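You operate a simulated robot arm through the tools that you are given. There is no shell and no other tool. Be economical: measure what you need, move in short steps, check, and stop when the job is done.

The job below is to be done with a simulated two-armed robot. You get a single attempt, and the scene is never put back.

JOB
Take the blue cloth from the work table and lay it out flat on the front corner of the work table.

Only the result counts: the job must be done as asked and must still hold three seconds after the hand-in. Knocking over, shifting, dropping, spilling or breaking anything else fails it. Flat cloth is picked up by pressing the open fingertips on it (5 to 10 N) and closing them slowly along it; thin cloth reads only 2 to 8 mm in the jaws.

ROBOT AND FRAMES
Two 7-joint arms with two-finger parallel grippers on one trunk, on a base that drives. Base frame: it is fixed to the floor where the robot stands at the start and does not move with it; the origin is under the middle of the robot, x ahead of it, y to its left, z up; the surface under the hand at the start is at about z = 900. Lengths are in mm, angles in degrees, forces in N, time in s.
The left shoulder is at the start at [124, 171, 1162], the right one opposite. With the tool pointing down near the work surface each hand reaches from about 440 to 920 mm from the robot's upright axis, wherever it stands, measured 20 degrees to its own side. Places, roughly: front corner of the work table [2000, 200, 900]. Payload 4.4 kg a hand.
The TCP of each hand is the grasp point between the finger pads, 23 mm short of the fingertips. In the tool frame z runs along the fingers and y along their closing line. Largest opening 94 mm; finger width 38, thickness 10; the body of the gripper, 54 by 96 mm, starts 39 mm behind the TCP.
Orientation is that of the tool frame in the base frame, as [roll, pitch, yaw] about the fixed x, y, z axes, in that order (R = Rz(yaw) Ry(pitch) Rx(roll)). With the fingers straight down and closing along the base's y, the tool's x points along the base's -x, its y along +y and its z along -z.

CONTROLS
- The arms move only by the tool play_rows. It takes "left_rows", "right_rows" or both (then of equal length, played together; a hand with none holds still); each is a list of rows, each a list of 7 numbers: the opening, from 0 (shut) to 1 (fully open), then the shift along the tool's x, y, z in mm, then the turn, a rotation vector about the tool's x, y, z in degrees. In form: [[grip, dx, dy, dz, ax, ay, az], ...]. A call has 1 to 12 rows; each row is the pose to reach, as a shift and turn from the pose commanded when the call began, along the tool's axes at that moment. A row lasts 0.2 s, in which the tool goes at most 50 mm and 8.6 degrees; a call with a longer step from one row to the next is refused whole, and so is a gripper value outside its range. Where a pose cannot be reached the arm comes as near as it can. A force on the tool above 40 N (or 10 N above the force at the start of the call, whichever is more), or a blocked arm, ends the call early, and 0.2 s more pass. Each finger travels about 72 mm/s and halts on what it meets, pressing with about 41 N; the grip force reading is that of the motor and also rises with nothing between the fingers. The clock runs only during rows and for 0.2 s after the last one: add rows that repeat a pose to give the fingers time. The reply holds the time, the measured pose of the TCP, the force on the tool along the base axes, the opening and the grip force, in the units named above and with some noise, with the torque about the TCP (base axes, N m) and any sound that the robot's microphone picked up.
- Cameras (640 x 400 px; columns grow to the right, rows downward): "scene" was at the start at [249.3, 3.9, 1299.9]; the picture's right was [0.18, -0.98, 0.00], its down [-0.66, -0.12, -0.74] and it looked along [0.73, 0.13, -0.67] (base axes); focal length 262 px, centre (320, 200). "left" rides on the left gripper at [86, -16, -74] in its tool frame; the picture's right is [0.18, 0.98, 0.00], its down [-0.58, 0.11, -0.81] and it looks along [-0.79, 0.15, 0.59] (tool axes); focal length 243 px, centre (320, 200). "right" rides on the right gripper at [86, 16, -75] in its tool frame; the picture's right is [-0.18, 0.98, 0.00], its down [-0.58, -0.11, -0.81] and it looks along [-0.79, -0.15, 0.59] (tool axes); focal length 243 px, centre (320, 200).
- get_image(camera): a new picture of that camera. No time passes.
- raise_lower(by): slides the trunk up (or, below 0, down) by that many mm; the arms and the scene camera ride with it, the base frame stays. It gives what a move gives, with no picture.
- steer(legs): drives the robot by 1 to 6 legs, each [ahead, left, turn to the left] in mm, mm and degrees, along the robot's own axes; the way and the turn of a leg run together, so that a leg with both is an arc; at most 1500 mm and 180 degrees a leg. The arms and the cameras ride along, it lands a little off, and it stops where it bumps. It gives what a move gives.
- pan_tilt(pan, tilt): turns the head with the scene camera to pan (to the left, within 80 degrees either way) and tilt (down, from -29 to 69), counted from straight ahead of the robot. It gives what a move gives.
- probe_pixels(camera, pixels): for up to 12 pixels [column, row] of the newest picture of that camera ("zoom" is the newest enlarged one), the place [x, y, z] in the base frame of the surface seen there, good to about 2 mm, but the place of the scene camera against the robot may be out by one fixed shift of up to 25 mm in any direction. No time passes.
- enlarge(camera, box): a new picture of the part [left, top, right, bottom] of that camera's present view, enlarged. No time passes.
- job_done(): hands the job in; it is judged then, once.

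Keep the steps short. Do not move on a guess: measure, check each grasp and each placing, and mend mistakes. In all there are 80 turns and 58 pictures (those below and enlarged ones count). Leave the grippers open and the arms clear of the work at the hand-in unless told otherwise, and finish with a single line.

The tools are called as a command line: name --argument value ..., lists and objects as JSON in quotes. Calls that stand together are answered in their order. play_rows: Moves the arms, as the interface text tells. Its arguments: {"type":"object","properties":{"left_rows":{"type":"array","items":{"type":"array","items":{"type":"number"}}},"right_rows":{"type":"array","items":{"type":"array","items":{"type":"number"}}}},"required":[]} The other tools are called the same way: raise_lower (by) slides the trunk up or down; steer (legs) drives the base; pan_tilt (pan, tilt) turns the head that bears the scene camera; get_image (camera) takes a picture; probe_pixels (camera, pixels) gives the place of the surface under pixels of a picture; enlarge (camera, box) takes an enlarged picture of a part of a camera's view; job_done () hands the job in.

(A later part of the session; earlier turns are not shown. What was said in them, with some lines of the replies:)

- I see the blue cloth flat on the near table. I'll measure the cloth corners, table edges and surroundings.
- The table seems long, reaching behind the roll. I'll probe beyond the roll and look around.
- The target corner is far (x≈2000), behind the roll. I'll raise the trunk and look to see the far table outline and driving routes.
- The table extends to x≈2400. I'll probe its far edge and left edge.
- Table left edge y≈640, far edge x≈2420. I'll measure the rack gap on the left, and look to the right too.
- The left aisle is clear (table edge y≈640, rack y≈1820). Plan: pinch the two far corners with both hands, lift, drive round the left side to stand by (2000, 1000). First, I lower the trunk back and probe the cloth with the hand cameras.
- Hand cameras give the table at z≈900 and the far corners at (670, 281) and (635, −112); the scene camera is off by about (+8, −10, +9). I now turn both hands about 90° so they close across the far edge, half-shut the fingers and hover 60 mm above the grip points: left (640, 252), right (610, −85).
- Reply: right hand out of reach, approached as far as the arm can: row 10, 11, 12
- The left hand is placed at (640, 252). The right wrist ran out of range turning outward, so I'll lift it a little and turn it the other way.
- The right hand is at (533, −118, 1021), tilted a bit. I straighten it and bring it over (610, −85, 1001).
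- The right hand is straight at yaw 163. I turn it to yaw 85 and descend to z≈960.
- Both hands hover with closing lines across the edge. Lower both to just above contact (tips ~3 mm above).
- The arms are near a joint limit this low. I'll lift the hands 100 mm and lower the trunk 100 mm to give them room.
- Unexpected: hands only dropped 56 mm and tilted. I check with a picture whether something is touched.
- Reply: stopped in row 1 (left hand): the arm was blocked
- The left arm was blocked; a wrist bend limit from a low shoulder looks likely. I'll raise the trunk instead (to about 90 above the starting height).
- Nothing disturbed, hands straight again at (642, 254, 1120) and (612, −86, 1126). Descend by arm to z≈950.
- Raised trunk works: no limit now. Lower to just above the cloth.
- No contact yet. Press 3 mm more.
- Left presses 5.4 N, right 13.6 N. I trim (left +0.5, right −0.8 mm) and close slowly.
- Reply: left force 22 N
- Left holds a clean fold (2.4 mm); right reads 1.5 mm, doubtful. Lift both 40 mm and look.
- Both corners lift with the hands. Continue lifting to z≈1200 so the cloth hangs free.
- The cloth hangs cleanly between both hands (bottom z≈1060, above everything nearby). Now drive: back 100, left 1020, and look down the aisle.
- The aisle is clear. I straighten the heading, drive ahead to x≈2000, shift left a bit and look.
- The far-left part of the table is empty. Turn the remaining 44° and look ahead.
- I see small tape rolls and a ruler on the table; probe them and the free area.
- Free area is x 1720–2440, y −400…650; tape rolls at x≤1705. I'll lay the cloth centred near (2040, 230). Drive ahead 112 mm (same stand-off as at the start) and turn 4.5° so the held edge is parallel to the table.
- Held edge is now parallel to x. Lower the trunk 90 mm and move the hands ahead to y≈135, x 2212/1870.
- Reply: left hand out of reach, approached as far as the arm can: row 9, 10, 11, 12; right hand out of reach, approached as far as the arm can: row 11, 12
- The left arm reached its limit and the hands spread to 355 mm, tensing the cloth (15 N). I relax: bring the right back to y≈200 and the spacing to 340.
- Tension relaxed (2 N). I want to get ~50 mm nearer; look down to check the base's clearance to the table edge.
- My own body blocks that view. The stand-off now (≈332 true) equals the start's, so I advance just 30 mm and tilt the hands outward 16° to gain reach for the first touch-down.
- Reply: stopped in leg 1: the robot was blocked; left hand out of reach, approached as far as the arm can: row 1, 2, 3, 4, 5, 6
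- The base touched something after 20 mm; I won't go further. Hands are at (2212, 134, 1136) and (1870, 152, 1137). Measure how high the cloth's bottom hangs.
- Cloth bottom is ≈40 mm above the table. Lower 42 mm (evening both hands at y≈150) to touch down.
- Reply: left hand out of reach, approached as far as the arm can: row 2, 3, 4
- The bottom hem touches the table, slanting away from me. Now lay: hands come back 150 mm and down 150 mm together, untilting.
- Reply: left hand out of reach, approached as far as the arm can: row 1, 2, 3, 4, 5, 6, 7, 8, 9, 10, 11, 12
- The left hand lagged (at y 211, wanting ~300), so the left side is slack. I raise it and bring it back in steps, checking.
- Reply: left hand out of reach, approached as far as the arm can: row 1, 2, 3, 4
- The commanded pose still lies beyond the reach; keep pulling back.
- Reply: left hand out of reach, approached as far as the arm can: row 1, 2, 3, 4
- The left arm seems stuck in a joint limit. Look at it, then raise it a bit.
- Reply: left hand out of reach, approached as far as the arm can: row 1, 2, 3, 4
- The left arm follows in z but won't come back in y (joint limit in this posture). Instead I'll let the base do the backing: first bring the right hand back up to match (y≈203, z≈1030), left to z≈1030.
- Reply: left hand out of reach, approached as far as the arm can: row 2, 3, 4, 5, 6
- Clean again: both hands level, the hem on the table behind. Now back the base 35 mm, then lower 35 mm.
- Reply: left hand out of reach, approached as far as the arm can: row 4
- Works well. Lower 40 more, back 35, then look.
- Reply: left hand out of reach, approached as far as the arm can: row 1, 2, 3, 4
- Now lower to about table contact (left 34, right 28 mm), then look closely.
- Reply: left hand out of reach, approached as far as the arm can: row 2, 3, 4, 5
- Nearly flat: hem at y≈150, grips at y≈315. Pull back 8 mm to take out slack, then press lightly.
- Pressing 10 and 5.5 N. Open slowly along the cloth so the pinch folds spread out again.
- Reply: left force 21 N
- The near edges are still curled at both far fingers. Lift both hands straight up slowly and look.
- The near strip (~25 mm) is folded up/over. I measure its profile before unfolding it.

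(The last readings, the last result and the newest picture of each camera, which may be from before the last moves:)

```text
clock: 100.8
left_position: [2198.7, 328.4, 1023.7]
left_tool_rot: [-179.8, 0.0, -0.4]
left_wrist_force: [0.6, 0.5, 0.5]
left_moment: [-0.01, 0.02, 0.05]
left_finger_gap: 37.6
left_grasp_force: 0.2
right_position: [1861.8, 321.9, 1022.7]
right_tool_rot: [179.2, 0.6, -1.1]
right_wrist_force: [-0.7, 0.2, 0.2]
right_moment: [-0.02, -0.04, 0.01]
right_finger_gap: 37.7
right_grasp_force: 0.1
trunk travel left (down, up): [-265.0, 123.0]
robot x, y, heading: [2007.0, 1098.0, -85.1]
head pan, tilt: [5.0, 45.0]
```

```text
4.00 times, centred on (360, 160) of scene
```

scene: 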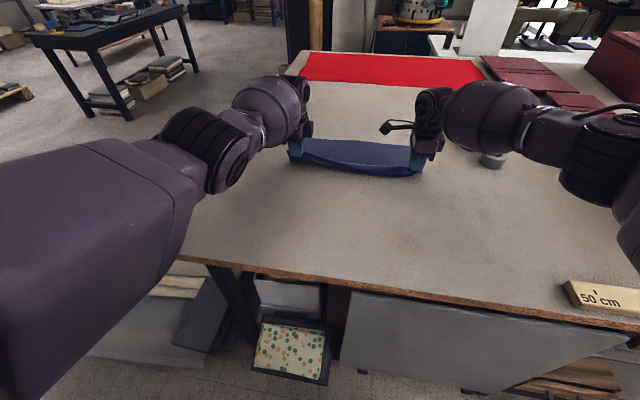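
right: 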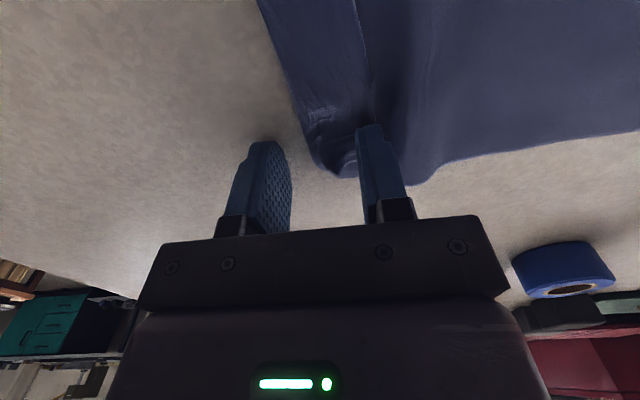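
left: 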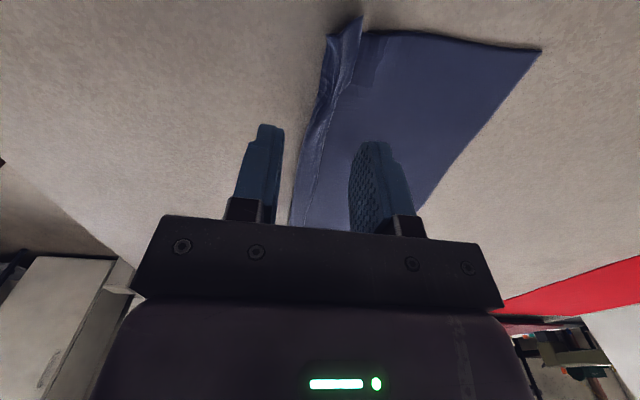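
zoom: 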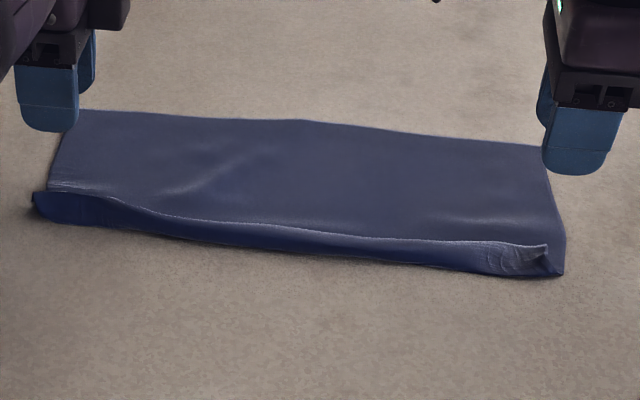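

The flap stands upright (top z≈914 true, y≈312; base y≈325), leaning away from me. Plan: closed fingertips behind it just above the cloth, then back the base so it flips toward me. Drive ahead 58, close, shift right hand inward 18, lower to tips ~4 mm above.

steer --legs '[[62, -4, 0]]'

play_rows --left_rows '[[0, 0, 0, 20, 0, 0, 0], [0, 0, 0, 40, 0, 0, 0], [0, 0, 0, 60, 0, 0, 0], [0, 0, 0, 80, 0, 0, 0], [0, 0, 0, 92, 0, 0, 0], [0, 0, 0, 92, 0, 0, 0]]' --right_rows '[[0, 5, 0, 20, 0, 0, 0], [0, 10, 0, 40, 0, 0, 0], [0, 15, 0, 60, 0, 0, 0], [0, 18, 0, 80, 0, 0, 0], [0, 18, 0, 92, 0, 0, 0], [0, 18, 0, 92, 0, 0, 0]]'

```text
clock: 101.8
left_position: [2198.9, 265.5, 1021.6]
left_tool_rot: [-179.7, 0.0, -0.4]
left_wrist_force: [1.5, -0.7, -0.5]
left_moment: [0.0, 0.01, 0.03]
left_finger_gap: 37.7
left_grasp_force: 0.0
right_position: [1864.1, 259.4, 1022.0]
right_tool_rot: [179.4, 0.6, -0.9]
right_wrist_force: [0.9, -1.1, 0.1]
right_moment: [0.02, -0.01, -0.01]
right_finger_gap: 37.5
right_grasp_force: 0.0
trunk travel left (down, up): [-265.0, 123.0]
robot x, y, heading: [2006.2, 1035.5, -85.4]
head pan, tilt: [5.0, 45.0]
```

```text
clock: 103.2
left_position: [2198.4, 265.5, 931.4]
left_tool_rot: [-179.8, -0.1, -0.4]
left_wrist_force: [-0.4, 0.3, 0.2]
left_moment: [0.02, -0.05, -0.02]
left_finger_gap: 0.1
left_grasp_force: 41.3
right_position: [1880.3, 258.7, 931.4]
right_tool_rot: [179.3, 0.6, -0.9]
right_wrist_force: [-0.4, 1.6, 1.0]
right_moment: [0.01, 0.01, -0.01]
right_finger_gap: 0.0
right_grasp_force: 41.3
trunk travel left (down, up): [-265.0, 123.0]
robot x, y, heading: [2006.7, 1034.6, -85.4]
head pan, tilt: [5.0, 45.0]
```

Lower 3 mm more, then back the base 110 mm.

play_rows --left_rows '[[0, 0, 0, 3, 0, 0, 0], [0, 0, 0, 3, 0, 0, 0]]' --right_rows '[[0, 0, 0, 3, 0, 0, 0], [0, 0, 0, 3, 0, 0, 0]]'

steer --legs '[[-110, 8, 0]]'

get_image --camera "scene"

```text
clock: 103.8
left_position: [2198.4, 265.9, 928.2]
left_tool_rot: [-179.8, 0.0, -0.4]
left_wrist_force: [0.5, 0.7, 0.2]
left_moment: [0.0, 0.01, 0.04]
left_finger_gap: 0.0
left_grasp_force: 41.2
right_position: [1881.1, 259.7, 928.0]
right_tool_rot: [179.2, 0.6, -0.9]
right_wrist_force: [-0.7, 0.8, 0.5]
right_moment: [-0.06, 0.01, 0.02]
right_finger_gap: 0.0
right_grasp_force: 40.4
trunk travel left (down, up): [-265.0, 123.0]
robot x, y, heading: [2004.9, 1032.4, -85.4]
head pan, tilt: [5.0, 45.0]
```

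```text
clock: 105.0
left_position: [2197.1, 375.8, 929.0]
left_tool_rot: [-179.9, 0.0, -0.4]
left_wrist_force: [-0.6, 0.2, 0.0]
left_moment: [-0.04, 0.02, -0.01]
left_finger_gap: 0.2
left_grasp_force: 40.9
right_position: [1879.0, 369.0, 927.5]
right_tool_rot: [179.2, 0.6, -0.9]
right_wrist_force: [0.5, 0.8, -0.3]
right_moment: [-0.01, 0.03, -0.03]
right_finger_gap: 0.2
right_grasp_force: 41.0
trunk travel left (down, up): [-265.0, 123.0]
robot x, y, heading: [2006.3, 1146.2, -85.4]
head pan, tilt: [5.0, 45.0]
```

```text
11 pictures are left
```

scene: 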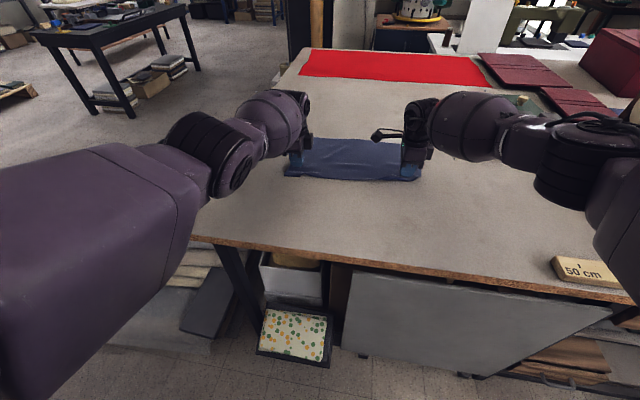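

Raise the hands and look closely at the cloth.

play_rows --left_rows '[[0, 0, 0, -20, 0, 0, 0], [0, 0, 0, -50, 0, 0, 0], [0, 0, 0, -90, 0, 0, 0], [0, 0, 0, -130, 0, 0, 0]]' --right_rows '[[0, 0, 0, -20, 0, 0, 0], [0, 0, 0, -50, 0, 0, 0], [0, 0, 0, -90, 0, 0, 0], [0, 0, 0, -130, 0, 0, 0]]'

enlarge --camera "scene" --box '[270, 115, 450, 205]'

probe_pixels --camera "zoom" --pixels '[[70, 180], [70, 195], [70, 205], [70, 215], [280, 180], [280, 195], [280, 210], [280, 220], [500, 195], [500, 210], [500, 225], [500, 235]]'

```text
clock: 106.0
left_position: [2198.7, 375.6, 1058.8]
left_tool_rot: [-179.8, -0.1, -0.4]
left_wrist_force: [0.2, 0.4, -0.5]
left_moment: [-0.02, 0.03, -0.01]
left_finger_gap: 0.0
left_grasp_force: 41.6
right_position: [1881.4, 368.7, 1058.1]
right_tool_rot: [179.2, 0.5, -1.0]
right_wrist_force: [-0.3, -0.1, -0.1]
right_moment: [-0.01, 0.01, 0.01]
right_finger_gap: 0.2
right_grasp_force: 41.1
trunk travel left (down, up): [-265.0, 123.0]
robot x, y, heading: [2008.5, 1147.1, -85.5]
head pan, tilt: [5.0, 45.0]
```

```text
3.56 times, centred on (360, 160) of scene
```

zoom: 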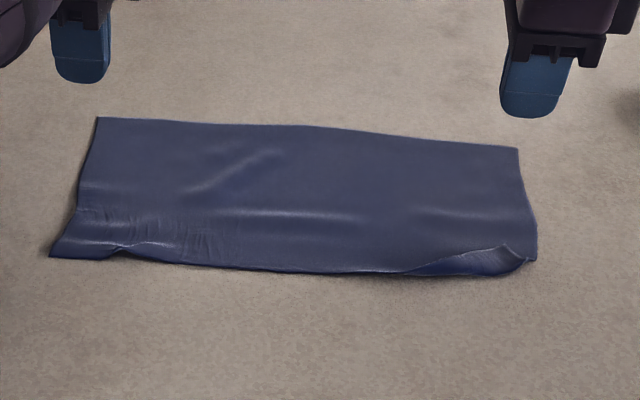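

```text
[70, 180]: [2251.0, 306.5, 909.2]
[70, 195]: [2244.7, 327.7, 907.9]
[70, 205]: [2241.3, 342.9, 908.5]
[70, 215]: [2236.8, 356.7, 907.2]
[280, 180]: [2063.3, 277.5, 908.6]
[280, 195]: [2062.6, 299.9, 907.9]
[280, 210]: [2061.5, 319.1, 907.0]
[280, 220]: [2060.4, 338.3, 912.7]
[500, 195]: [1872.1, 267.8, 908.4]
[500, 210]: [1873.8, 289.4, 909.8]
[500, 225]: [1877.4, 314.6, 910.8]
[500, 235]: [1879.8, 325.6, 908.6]
```

Almost flat. Remaining: a curl at the right near corner (x≈1880–1950) and a small ripple at the left near edge (x≈2195). I repeat the sweep: go ahead 78 mm, right hand shifted 24 mm inward, then lower.

steer --legs '[[78, -6, 0]]'

play_rows --left_rows '[[0, 0, 0, 30, 0, 0, 0], [0, 0, 0, 60, 0, 0, 0], [0, 0, 0, 90, 0, 0, 0], [0, 0, 0, 120, 0, 0, 0], [0, 0, 0, 131, 0, 0, 0], [0, 0, 0, 133, 0, 0, 0], [0, 0, 0, 133, 0, 0, 0]]' --right_rows '[[0, 8, 0, 30, 0, 0, 0], [0, 16, 0, 60, 0, 0, 0], [0, 24, 0, 90, 0, 0, 0], [0, 24, 0, 120, 0, 0, 0], [0, 24, 0, 129, 0, 0, 0], [0, 24, 0, 131, 0, 0, 0], [0, 24, 0, 131, 0, 0, 0]]'

```text
clock: 107.0
left_position: [2198.8, 297.5, 1056.4]
left_tool_rot: [-179.8, 0.0, -0.4]
left_wrist_force: [-0.4, -0.2, -0.7]
left_moment: [0.02, 0.0, -0.03]
left_finger_gap: 0.0
left_grasp_force: 41.0
right_position: [1881.5, 291.2, 1057.3]
right_tool_rot: [179.2, 0.6, -1.0]
right_wrist_force: [-0.2, 0.2, -0.2]
right_moment: [0.05, 0.02, -0.02]
right_finger_gap: 0.0
right_grasp_force: 41.0
trunk travel left (down, up): [-265.0, 123.0]
robot x, y, heading: [2006.1, 1068.7, -85.1]
head pan, tilt: [5.0, 45.0]
```

```text
clock: 108.7
left_position: [2196.6, 298.6, 924.1]
left_tool_rot: [-179.9, 0.0, -0.4]
left_wrist_force: [1.0, -1.1, 4.7]
left_moment: [0.0, -0.08, 0.01]
left_finger_gap: 0.0
left_grasp_force: 40.8
right_position: [1902.4, 289.8, 925.5]
right_tool_rot: [179.4, 0.7, -0.9]
right_wrist_force: [0.3, -0.1, 0.1]
right_moment: [-0.03, -0.01, 0.0]
right_finger_gap: 0.0
right_grasp_force: 40.6
trunk travel left (down, up): [-265.0, 123.0]
robot x, y, heading: [2006.9, 1071.7, -85.6]
head pan, tilt: [5.0, 45.0]
```

Left presses 4.7 N, right just hovers. Back the base 105 mm, then lift.

steer --legs '[[-105, 8, 0]]'

play_rows --left_rows '[[0, 0, 0, -20, 0, 0, 0], [0, 0, 0, -50, 0, 0, 0], [0, 0, 0, -90, 0, 0, 0], [0, 0, 0, -130, 0, 0, 0]]' --right_rows '[[0, 0, 0, -20, 0, 0, 0], [0, 0, 0, -50, 0, 0, 0], [0, 0, 0, -90, 0, 0, 0], [0, 0, 0, -130, 0, 0, 0]]'

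enlarge --camera "scene" --box '[270, 115, 450, 205]'

probe_pixels --camera "zoom" --pixels '[[100, 128], [515, 155], [55, 250], [530, 255], [280, 200], [120, 235], [280, 245], [450, 250], [490, 245], [200, 160], [300, 260], [160, 250]]'

```text
clock: 109.8
left_position: [2197.7, 405.0, 925.5]
left_tool_rot: [-179.9, 0.0, -0.5]
left_wrist_force: [-1.4, -1.8, 6.1]
left_moment: [-0.04, -0.03, -0.04]
left_finger_gap: 0.2
left_grasp_force: 40.8
right_position: [1902.7, 395.1, 927.1]
right_tool_rot: [179.1, 0.7, -1.1]
right_wrist_force: [-0.1, 0.2, -0.3]
right_moment: [0.01, 0.0, 0.0]
right_finger_gap: 0.0
right_grasp_force: 41.4
trunk travel left (down, up): [-265.0, 123.0]
robot x, y, heading: [2007.9, 1170.8, -85.8]
head pan, tilt: [5.0, 45.0]
```

```text
clock: 110.8
left_position: [2195.8, 384.8, 1053.9]
left_tool_rot: [-179.8, -0.1, -0.5]
left_wrist_force: [-1.8, -0.1, -0.1]
left_moment: [0.03, -0.01, 0.02]
left_finger_gap: 0.1
left_grasp_force: 41.1
left hand out of reach, approached as far as the arm can: row 1, 2, 3, 4
right_position: [1903.0, 396.7, 1058.6]
right_tool_rot: [179.2, 0.6, -1.0]
right_wrist_force: [-1.3, -0.5, -0.7]
right_moment: [-0.03, 0.02, -0.01]
right_finger_gap: 0.2
right_grasp_force: 40.8
trunk travel left (down, up): [-265.0, 123.0]
robot x, y, heading: [2005.8, 1172.3, -85.5]
head pan, tilt: [5.0, 45.0]
```

```text
3.56 times, centred on (360, 160) of scene
```

zoom: 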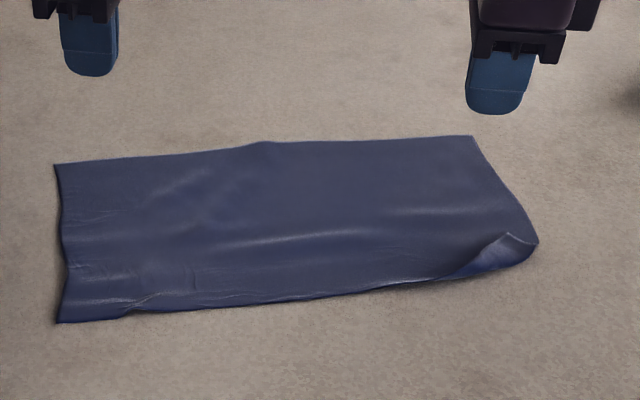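

```text
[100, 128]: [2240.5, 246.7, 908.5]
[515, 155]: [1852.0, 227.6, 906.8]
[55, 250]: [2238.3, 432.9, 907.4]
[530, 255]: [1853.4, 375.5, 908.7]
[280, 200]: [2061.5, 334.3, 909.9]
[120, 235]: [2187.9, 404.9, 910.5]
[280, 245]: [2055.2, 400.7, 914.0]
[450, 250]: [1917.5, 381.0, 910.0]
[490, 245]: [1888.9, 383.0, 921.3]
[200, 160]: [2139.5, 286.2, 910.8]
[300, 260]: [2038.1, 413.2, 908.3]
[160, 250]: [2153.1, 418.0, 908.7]
```

The left press dragged the cloth toward me on the left (cloth now y≈290–490), and the right corner remains curled. First unfold the right corner with a diagonal sweep by the right hand: drive ahead 80, then position behind the curl.

steer --legs '[[80, -6, 0]]'

probe_pixels --camera "zoom" --pixels '[[60, 168], [470, 140], [62, 318], [535, 244], [508, 236], [500, 243], [470, 262], [435, 275], [500, 262], [265, 145], [300, 296], [480, 255]]'

```text
clock: 111.9
left_position: [2198.9, 304.0, 1051.7]
left_tool_rot: [-179.7, 0.0, -0.4]
left_wrist_force: [-0.4, -0.7, -0.5]
left_moment: [0.02, -0.01, -0.02]
left_finger_gap: 0.0
left_grasp_force: 40.7
right_position: [1906.4, 316.5, 1057.6]
right_tool_rot: [179.3, 0.6, -0.9]
right_wrist_force: [0.2, 0.8, 0.4]
right_moment: [0.01, -0.01, 0.01]
right_finger_gap: 0.0
right_grasp_force: 41.4
trunk travel left (down, up): [-265.0, 123.0]
robot x, y, heading: [2004.0, 1094.3, -85.0]
head pan, tilt: [5.0, 45.0]
```

```text
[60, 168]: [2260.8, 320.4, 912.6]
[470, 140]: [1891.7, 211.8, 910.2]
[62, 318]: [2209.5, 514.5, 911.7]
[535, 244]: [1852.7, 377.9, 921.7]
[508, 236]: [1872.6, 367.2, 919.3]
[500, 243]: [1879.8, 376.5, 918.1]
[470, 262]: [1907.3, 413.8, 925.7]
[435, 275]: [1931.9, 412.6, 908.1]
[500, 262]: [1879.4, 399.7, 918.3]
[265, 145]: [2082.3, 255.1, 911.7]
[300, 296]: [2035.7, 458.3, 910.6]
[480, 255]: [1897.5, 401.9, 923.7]
```

Tip of the curl is at (1873, 375), its true corner should be near (1841, 414). Lower the right hand behind it at (1905, 338) and sweep diagonally toward (1835, 430), then lift.

play_rows --right_rows '[[0, 0, -15, 30, 0, 0, 0], [0, 0, -22, 60, 0, 0, 0], [0, 0, -22, 100, 0, 0, 0], [0, 0, -22, 126, 0, 0, 0], [0, 0, -22, 131, 0, 0, 0], [0, -12, -38, 131, 0, 0, 0], [0, -24, -54, 131, 0, 0, 0], [0, -36, -70, 131, 0, 0, 0], [0, -48, -86, 131, 0, 0, 0], [0, -60, -102, 131, 0, 0, 0], [0, -72, -118, 131, 0, 0, 0], [0, -72, -118, 131, 0, 0, 0]]'

get_image --camera "right"

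```text
clock: 114.5
left_position: [2198.8, 305.4, 1052.7]
left_tool_rot: [-179.7, -0.1, -0.3]
left_wrist_force: [0.1, -1.3, 0.3]
left_moment: [-0.03, 0.03, 0.03]
left_finger_gap: 0.0
left_grasp_force: 40.9
right_position: [1834.5, 432.8, 925.4]
right_tool_rot: [179.3, 0.6, -0.8]
right_wrist_force: [0.3, 1.0, -0.5]
right_moment: [0.01, -0.02, -0.01]
right_finger_gap: 0.0
right_grasp_force: 40.7
trunk travel left (down, up): [-265.0, 123.0]
robot x, y, heading: [2002.8, 1095.6, -85.5]
head pan, tilt: [5.0, 45.0]
```

```text
8 pictures are left
```

right: 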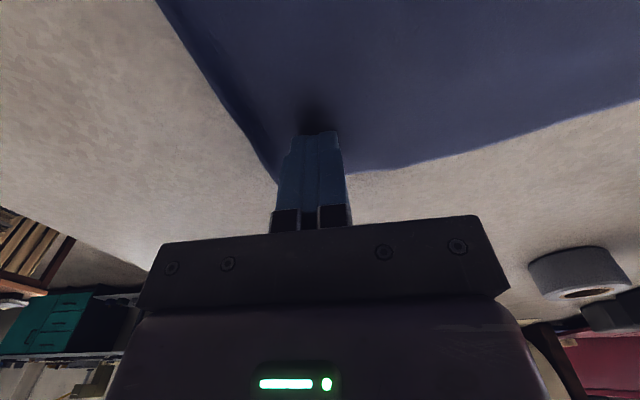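

The corner is now flat. Next I'll shift the whole cloth ~130 mm away from me by pressing both closed fingertips near its far edge and driving ahead (the cloth trails flat). First lift the right hand, back 30 mm, and move right hand to (1930, 303).

play_rows --right_rows '[[0, 0, 0, -20, 0, 0, 0], [0, 0, 0, -50, 0, 0, 0], [0, 0, 0, -80, 0, 0, 0]]'

steer --legs '[[-30, 2, 0]]'

play_rows --right_rows '[[0, 19, 32, 0, 0, 0, 0], [0, 38, 64, 0, 0, 0, 0], [0, 57, 96, 0, 0, 0, 0], [0, 76, 128, 0, 0, 0, 0], [0, 96, 158, 20, 0, 0, 0], [0, 96, 158, 50, 0, 0, 0], [0, 96, 158, 60, 0, 0, 0]]' --left_rows '[[0, 0, 0, 20, 0, 0, 0], [0, 0, 0, 40, 0, 0, 0], [0, 0, 0, 60, 0, 0, 0], [0, 0, 0, 80, 0, 0, 0], [0, 0, 0, 95, 0, 0, 0], [0, 0, 0, 105, 0, 0, 0], [0, 0, 0, 105, 0, 0, 0]]'

```text
clock: 115.3
left_position: [2198.9, 304.6, 1053.8]
left_tool_rot: [-179.8, 0.1, -0.4]
left_wrist_force: [0.6, 0.4, -0.1]
left_moment: [0.01, -0.01, -0.04]
left_finger_gap: 0.0
left_grasp_force: 41.1
right_position: [1834.8, 437.1, 1004.6]
right_tool_rot: [179.3, 0.5, -0.7]
right_wrist_force: [0.2, -0.6, 0.1]
right_moment: [-0.01, -0.01, -0.02]
right_finger_gap: 0.5
right_grasp_force: 40.9
trunk travel left (down, up): [-265.0, 123.0]
robot x, y, heading: [2003.8, 1090.0, -85.5]
head pan, tilt: [5.0, 45.0]
```

```text
clock: 116.1
left_position: [2196.7, 335.8, 1053.4]
left_tool_rot: [-179.8, 0.1, -0.4]
left_wrist_force: [-0.2, -0.1, 0.7]
left_moment: [0.0, -0.02, 0.0]
left_finger_gap: 0.0
left_grasp_force: 41.1
right_position: [1835.3, 465.9, 1005.7]
right_tool_rot: [179.2, 0.6, -0.9]
right_wrist_force: [-0.8, 0.2, 0.3]
right_moment: [-0.02, 0.0, 0.02]
right_finger_gap: 0.0
right_grasp_force: 40.6
trunk travel left (down, up): [-265.0, 123.0]
robot x, y, heading: [2008.4, 1120.1, -85.4]
head pan, tilt: [5.0, 45.0]
```

```text
clock: 117.7
left_position: [2200.3, 349.3, 949.9]
left_tool_rot: [-179.8, 0.1, -0.3]
left_wrist_force: [1.5, 0.5, 0.4]
left_moment: [0.02, 0.02, 0.0]
left_finger_gap: 0.1
left_grasp_force: 41.2
left hand out of reach, approached as far as the arm can: row 2, 3, 4, 5, 6, 7
right_position: [1924.2, 321.1, 951.0]
right_tool_rot: [179.2, 0.7, -0.9]
right_wrist_force: [0.3, 0.3, -0.6]
right_moment: [-0.02, 0.0, 0.02]
right_finger_gap: 0.0
right_grasp_force: 41.3
right hand out of reach, approached as far as the arm can: row 5, 6, 7
trunk travel left (down, up): [-265.0, 123.0]
robot x, y, heading: [2003.8, 1122.9, -85.5]
head pan, tilt: [5.0, 45.0]
```

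Hands at (2200, 349, 950) and (1924, 321, 951). Nudge ahead 14 mm, then lower to light contact.

steer --legs '[[14, 0, 0]]'

play_rows --left_rows '[[0, 0, 0, 12, 0, 0, 0], [0, 0, 0, 22, 0, 0, 0], [0, 0, 0, 25.5, 0, 0, 0], [0, 0, 0, 25.5, 0, 0, 0]]' --right_rows '[[0, 0, 0, 12, 0, 0, 0], [0, 0, 0, 22, 0, 0, 0], [0, 0, 0, 26.5, 0, 0, 0], [0, 0, 0, 26.5, 0, 0, 0]]'

```text
clock: 118.5
left_position: [2198.2, 335.1, 950.1]
left_tool_rot: [-179.9, 0.0, -0.4]
left_wrist_force: [0.1, -0.6, -0.9]
left_moment: [0.02, 0.01, 0.01]
left_finger_gap: 0.3
left_grasp_force: 41.2
right_position: [1923.3, 307.5, 950.0]
right_tool_rot: [179.3, 0.6, -0.9]
right_wrist_force: [-0.6, -0.3, 0.4]
right_moment: [0.0, -0.04, -0.01]
right_finger_gap: 0.0
right_grasp_force: 41.2
trunk travel left (down, up): [-265.0, 123.0]
robot x, y, heading: [2005.9, 1107.5, -85.4]
head pan, tilt: [5.0, 45.0]
```

```text
clock: 119.5
left_position: [2202.0, 341.3, 925.0]
left_tool_rot: [-179.8, 0.0, -0.4]
left_wrist_force: [-0.1, 0.3, 0.0]
left_moment: [-0.02, 0.01, 0.0]
left_finger_gap: 0.0
left_grasp_force: 40.3
left hand out of reach, approached as far as the arm can: row 1, 2, 3, 4
right_position: [1922.4, 313.9, 927.7]
right_tool_rot: [179.4, 0.6, -0.9]
right_wrist_force: [0.6, 0.8, -0.3]
right_moment: [0.02, 0.03, 0.0]
right_finger_gap: 0.0
right_grasp_force: 41.6
right hand out of reach, approached as far as the arm can: row 1, 2, 3, 4
trunk travel left (down, up): [-265.0, 123.0]
robot x, y, heading: [2008.0, 1109.9, -85.5]
head pan, tilt: [5.0, 45.0]
```

Not touching yet; press left 2 mm, right 4 mm more.

play_rows --left_rows '[[0, 0, 0, 1, 0, 0, 0], [0, 0, 0, 2, 0, 0, 0], [0, 0, 0, 2, 0, 0, 0]]' --right_rows '[[0, 0, 0, 2, 0, 0, 0], [0, 0, 0, 4, 0, 0, 0], [0, 0, 0, 4, 0, 0, 0]]'

```text
clock: 120.3
left_position: [2200.9, 342.6, 924.7]
left_tool_rot: [-179.8, 0.0, -0.5]
left_wrist_force: [0.2, -0.8, 2.8]
left_moment: [-0.04, -0.06, 0.0]
left_finger_gap: 0.1
left_grasp_force: 40.7
right_position: [1921.8, 313.2, 924.1]
right_tool_rot: [179.2, 0.6, -0.9]
right_wrist_force: [-0.6, -0.5, 1.4]
right_moment: [0.01, -0.02, 0.0]
right_finger_gap: 0.1
right_grasp_force: 40.8
trunk travel left (down, up): [-265.0, 123.0]
robot x, y, heading: [2009.7, 1108.8, -85.6]
head pan, tilt: [5.0, 45.0]
```

play_rows --left_rows '[[0, 0, 0, 0.7, 0, 0, 0], [0, 0, 0, 0.7, 0, 0, 0]]' --right_rows '[[0, 0, 0, 1, 0, 0, 0], [0, 0, 0, 1, 0, 0, 0]]'

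steer --legs '[[30, 0, 0]]'

enlarge --camera "scene" --box '[240, 80, 480, 230]'

```text
clock: 120.9
left_position: [2201.9, 342.9, 923.9]
left_tool_rot: [-179.9, 0.0, -0.4]
left_wrist_force: [0.9, -1.8, 3.7]
left_moment: [-0.03, -0.05, -0.01]
left_finger_gap: 0.0
left_grasp_force: 40.8
right_position: [1922.0, 314.5, 924.2]
right_tool_rot: [179.3, 0.6, -0.9]
right_wrist_force: [-0.4, -0.5, 6.2]
right_moment: [0.02, -0.08, 0.0]
right_finger_gap: 0.0
right_grasp_force: 40.5
trunk travel left (down, up): [-265.0, 123.0]
robot x, y, heading: [2006.6, 1106.5, -85.4]
head pan, tilt: [5.0, 45.0]
```

```text
clock: 121.7
left_position: [2202.9, 313.3, 925.0]
left_tool_rot: [-179.8, 0.0, -0.5]
left_wrist_force: [0.8, 0.1, 5.1]
left_moment: [0.01, -0.08, 0.02]
left_finger_gap: 0.0
left_grasp_force: 41.1
right_position: [1925.4, 285.1, 924.2]
right_tool_rot: [179.3, 0.6, -0.8]
right_wrist_force: [-1.2, -0.1, 7.1]
right_moment: [0.03, -0.11, 0.01]
right_finger_gap: 0.1
right_grasp_force: 41.2
trunk travel left (down, up): [-265.0, 123.0]
robot x, y, heading: [2006.4, 1078.9, -85.2]
head pan, tilt: [5.0, 45.0]
```

```text
2.67 times, centred on (360, 155) of scene
```

zoom: 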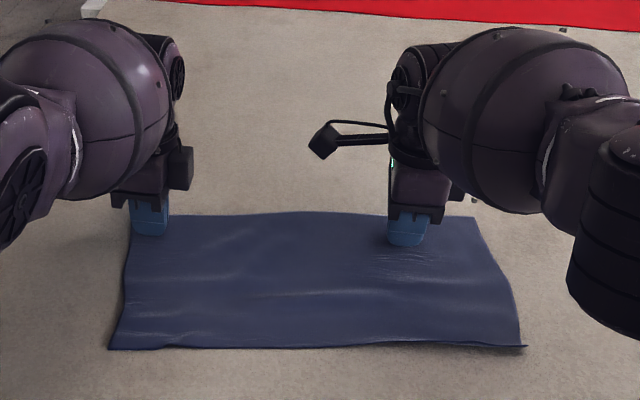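

The cloth follows and stays flat. Continue 75 mm ahead.

steer --legs '[[75, -4, 0]]'

enlarge --camera "scene" --box '[240, 80, 480, 230]'

probe_pixels --camera "zoom" --pixels '[[300, 215], [300, 250], [300, 290], [300, 330], [300, 345], [130, 330], [480, 240], [510, 330], [400, 300], [200, 280]]'

```text
clock: 122.7
left_position: [2205.9, 239.6, 924.1]
left_tool_rot: [-179.8, -0.2, -0.3]
left_wrist_force: [1.4, 1.2, 6.6]
left_moment: [0.01, -0.03, -0.01]
left_finger_gap: 0.0
left_grasp_force: 40.9
right_position: [1926.8, 209.8, 924.6]
right_tool_rot: [179.1, 0.6, -0.8]
right_wrist_force: [-1.2, 0.0, 7.0]
right_moment: [0.0, -0.07, 0.0]
right_finger_gap: 0.0
right_grasp_force: 40.5
trunk travel left (down, up): [-265.0, 123.0]
robot x, y, heading: [2011.9, 1006.2, -85.2]
head pan, tilt: [5.0, 45.0]
```

```text
2.67 times, centred on (360, 155) of scene
```

zoom: 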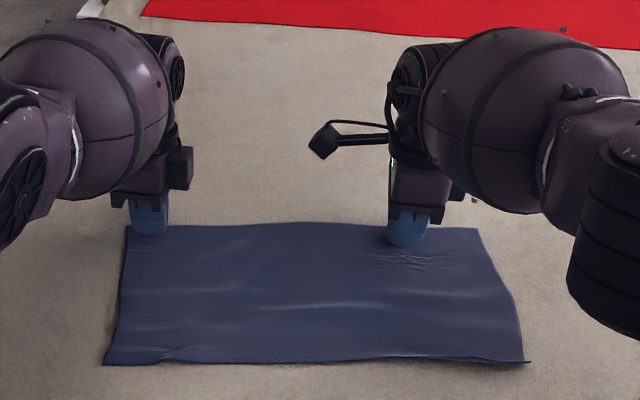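

```text
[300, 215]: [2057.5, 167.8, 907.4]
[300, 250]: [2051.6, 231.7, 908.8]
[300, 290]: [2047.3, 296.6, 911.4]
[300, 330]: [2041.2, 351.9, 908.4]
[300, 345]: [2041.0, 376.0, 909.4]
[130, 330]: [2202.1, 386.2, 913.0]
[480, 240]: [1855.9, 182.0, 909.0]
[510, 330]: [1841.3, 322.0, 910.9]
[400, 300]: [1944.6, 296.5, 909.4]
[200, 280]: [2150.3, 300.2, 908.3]
```

The cloth is now x≈1845–2245, y≈188–400, flat. Advance a last 20 mm, then lift both hands straight up and inspect.

steer --legs '[[22, -1, 0]]'

play_rows --left_rows '[[0, 0, 0, -10, 0, 0, 0], [0, 0, 0, -30, 0, 0, 0], [0, 0, 0, -60, 0, 0, 0], [0, 0, 0, -100, 0, 0, 0], [0, 0, 0, -140, 0, 0, 0], [0.5, 0, 0, -180, 0, 0, 0], [1, 0, 0, -200, 0, 0, 0], [1, 0, 0, -200, 0, 0, 0]]' --right_rows '[[0, 0, 0, -10, 0, 0, 0], [0, 0, 0, -30, 0, 0, 0], [0, 0, 0, -60, 0, 0, 0], [0, 0, 0, -100, 0, 0, 0], [0, 0, 0, -140, 0, 0, 0], [0.5, 0, 0, -180, 0, 0, 0], [1, 0, 0, -200, 0, 0, 0], [1, 0, 0, -200, 0, 0, 0]]'

enlarge --camera "scene" --box '[250, 110, 470, 250]'

probe_pixels --camera "zoom" --pixels '[[100, 150], [480, 170], [80, 295], [520, 300], [300, 150], [300, 200], [300, 250], [300, 290], [150, 290], [450, 290], [200, 240], [400, 240]]'

```text
clock: 123.5
left_position: [2207.2, 215.6, 924.8]
left_tool_rot: [-179.8, -0.2, -0.2]
left_wrist_force: [0.9, -0.5, 4.2]
left_moment: [-0.04, -0.05, -0.02]
left_finger_gap: 0.3
left_grasp_force: 40.7
right_position: [1928.4, 187.8, 925.8]
right_tool_rot: [179.2, 0.6, -0.8]
right_wrist_force: [-1.2, -0.2, 5.4]
right_moment: [-0.01, -0.07, -0.01]
right_finger_gap: 0.0
right_grasp_force: 40.8
trunk travel left (down, up): [-265.0, 123.0]
robot x, y, heading: [2013.5, 983.8, -85.2]
head pan, tilt: [5.0, 45.0]
```

```text
clock: 125.3
left_position: [2203.2, 192.3, 1124.9]
left_tool_rot: [-179.8, -0.1, -0.4]
left_wrist_force: [-0.3, -0.4, 0.1]
left_moment: [0.01, -0.02, -0.04]
left_finger_gap: 94.1
left_grasp_force: 0.2
left hand out of reach, approached as far as the arm can: row 2, 3, 4, 5, 6, 7, 8
right_position: [1930.8, 191.6, 1122.9]
right_tool_rot: [179.5, 0.6, -0.9]
right_wrist_force: [-0.1, 0.2, -0.4]
right_moment: [-0.02, 0.02, 0.0]
right_finger_gap: 94.0
right_grasp_force: 0.1
trunk travel left (down, up): [-265.0, 123.0]
robot x, y, heading: [2010.6, 985.8, -85.3]
head pan, tilt: [5.0, 45.0]
```

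```text
2.86 times, centred on (360, 180) of scene
```

zoom: 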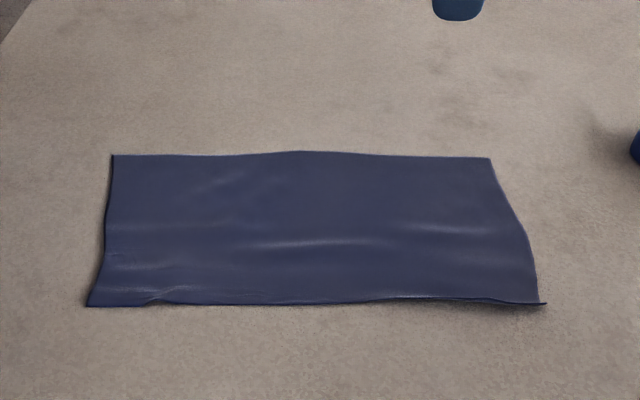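

```text
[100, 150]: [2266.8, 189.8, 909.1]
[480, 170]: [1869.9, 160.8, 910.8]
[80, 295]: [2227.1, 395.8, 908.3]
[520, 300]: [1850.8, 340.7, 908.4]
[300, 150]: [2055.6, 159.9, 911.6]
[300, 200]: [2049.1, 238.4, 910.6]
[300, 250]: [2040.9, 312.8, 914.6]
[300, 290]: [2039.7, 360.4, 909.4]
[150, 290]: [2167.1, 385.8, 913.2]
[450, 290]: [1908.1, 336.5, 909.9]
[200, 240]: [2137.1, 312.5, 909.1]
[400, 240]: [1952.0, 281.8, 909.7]
```

The cloth lies spread out, x≈1845–2250, y≈170–395, ripples of ≤5 mm only. Back the robot away 250 mm with hands high and take a final overview.

steer --legs '[[-250, 0, 0]]'

get_image --camera "scene"

```text
clock: 127.2
left_position: [2182.9, 438.6, 1125.3]
left_tool_rot: [-179.9, -0.1, -0.4]
left_wrist_force: [0.2, 0.5, 0.8]
left_moment: [-0.06, 0.04, -0.01]
left_finger_gap: 94.1
left_grasp_force: 0.0
right_position: [1909.0, 438.6, 1122.3]
right_tool_rot: [179.2, 0.6, -1.1]
right_wrist_force: [-1.0, 0.1, -1.3]
right_moment: [0.02, -0.02, 0.03]
right_finger_gap: 94.0
right_grasp_force: 0.0
trunk travel left (down, up): [-265.0, 123.0]
robot x, y, heading: [1992.1, 1228.4, -85.4]
head pan, tilt: [5.0, 45.0]
```

```text
4 pictures are left
```

scene: 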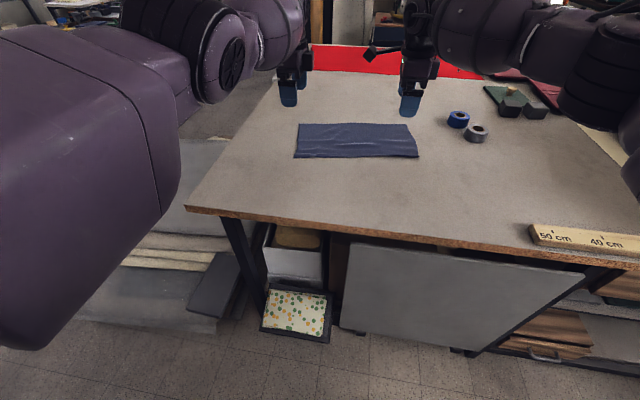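

The cloth lies flat and alone, the tape rolls and ruler are where they were, and the arms are clear with the grippers open. Handing in.

job_done

```text
The job is handed in.
```

The blue cloth is spread out flat on the front corner area of the work table, centred at about [2045, 275] (75 mm short of the rough target in y), with only ripples of about 5 mm left in it.
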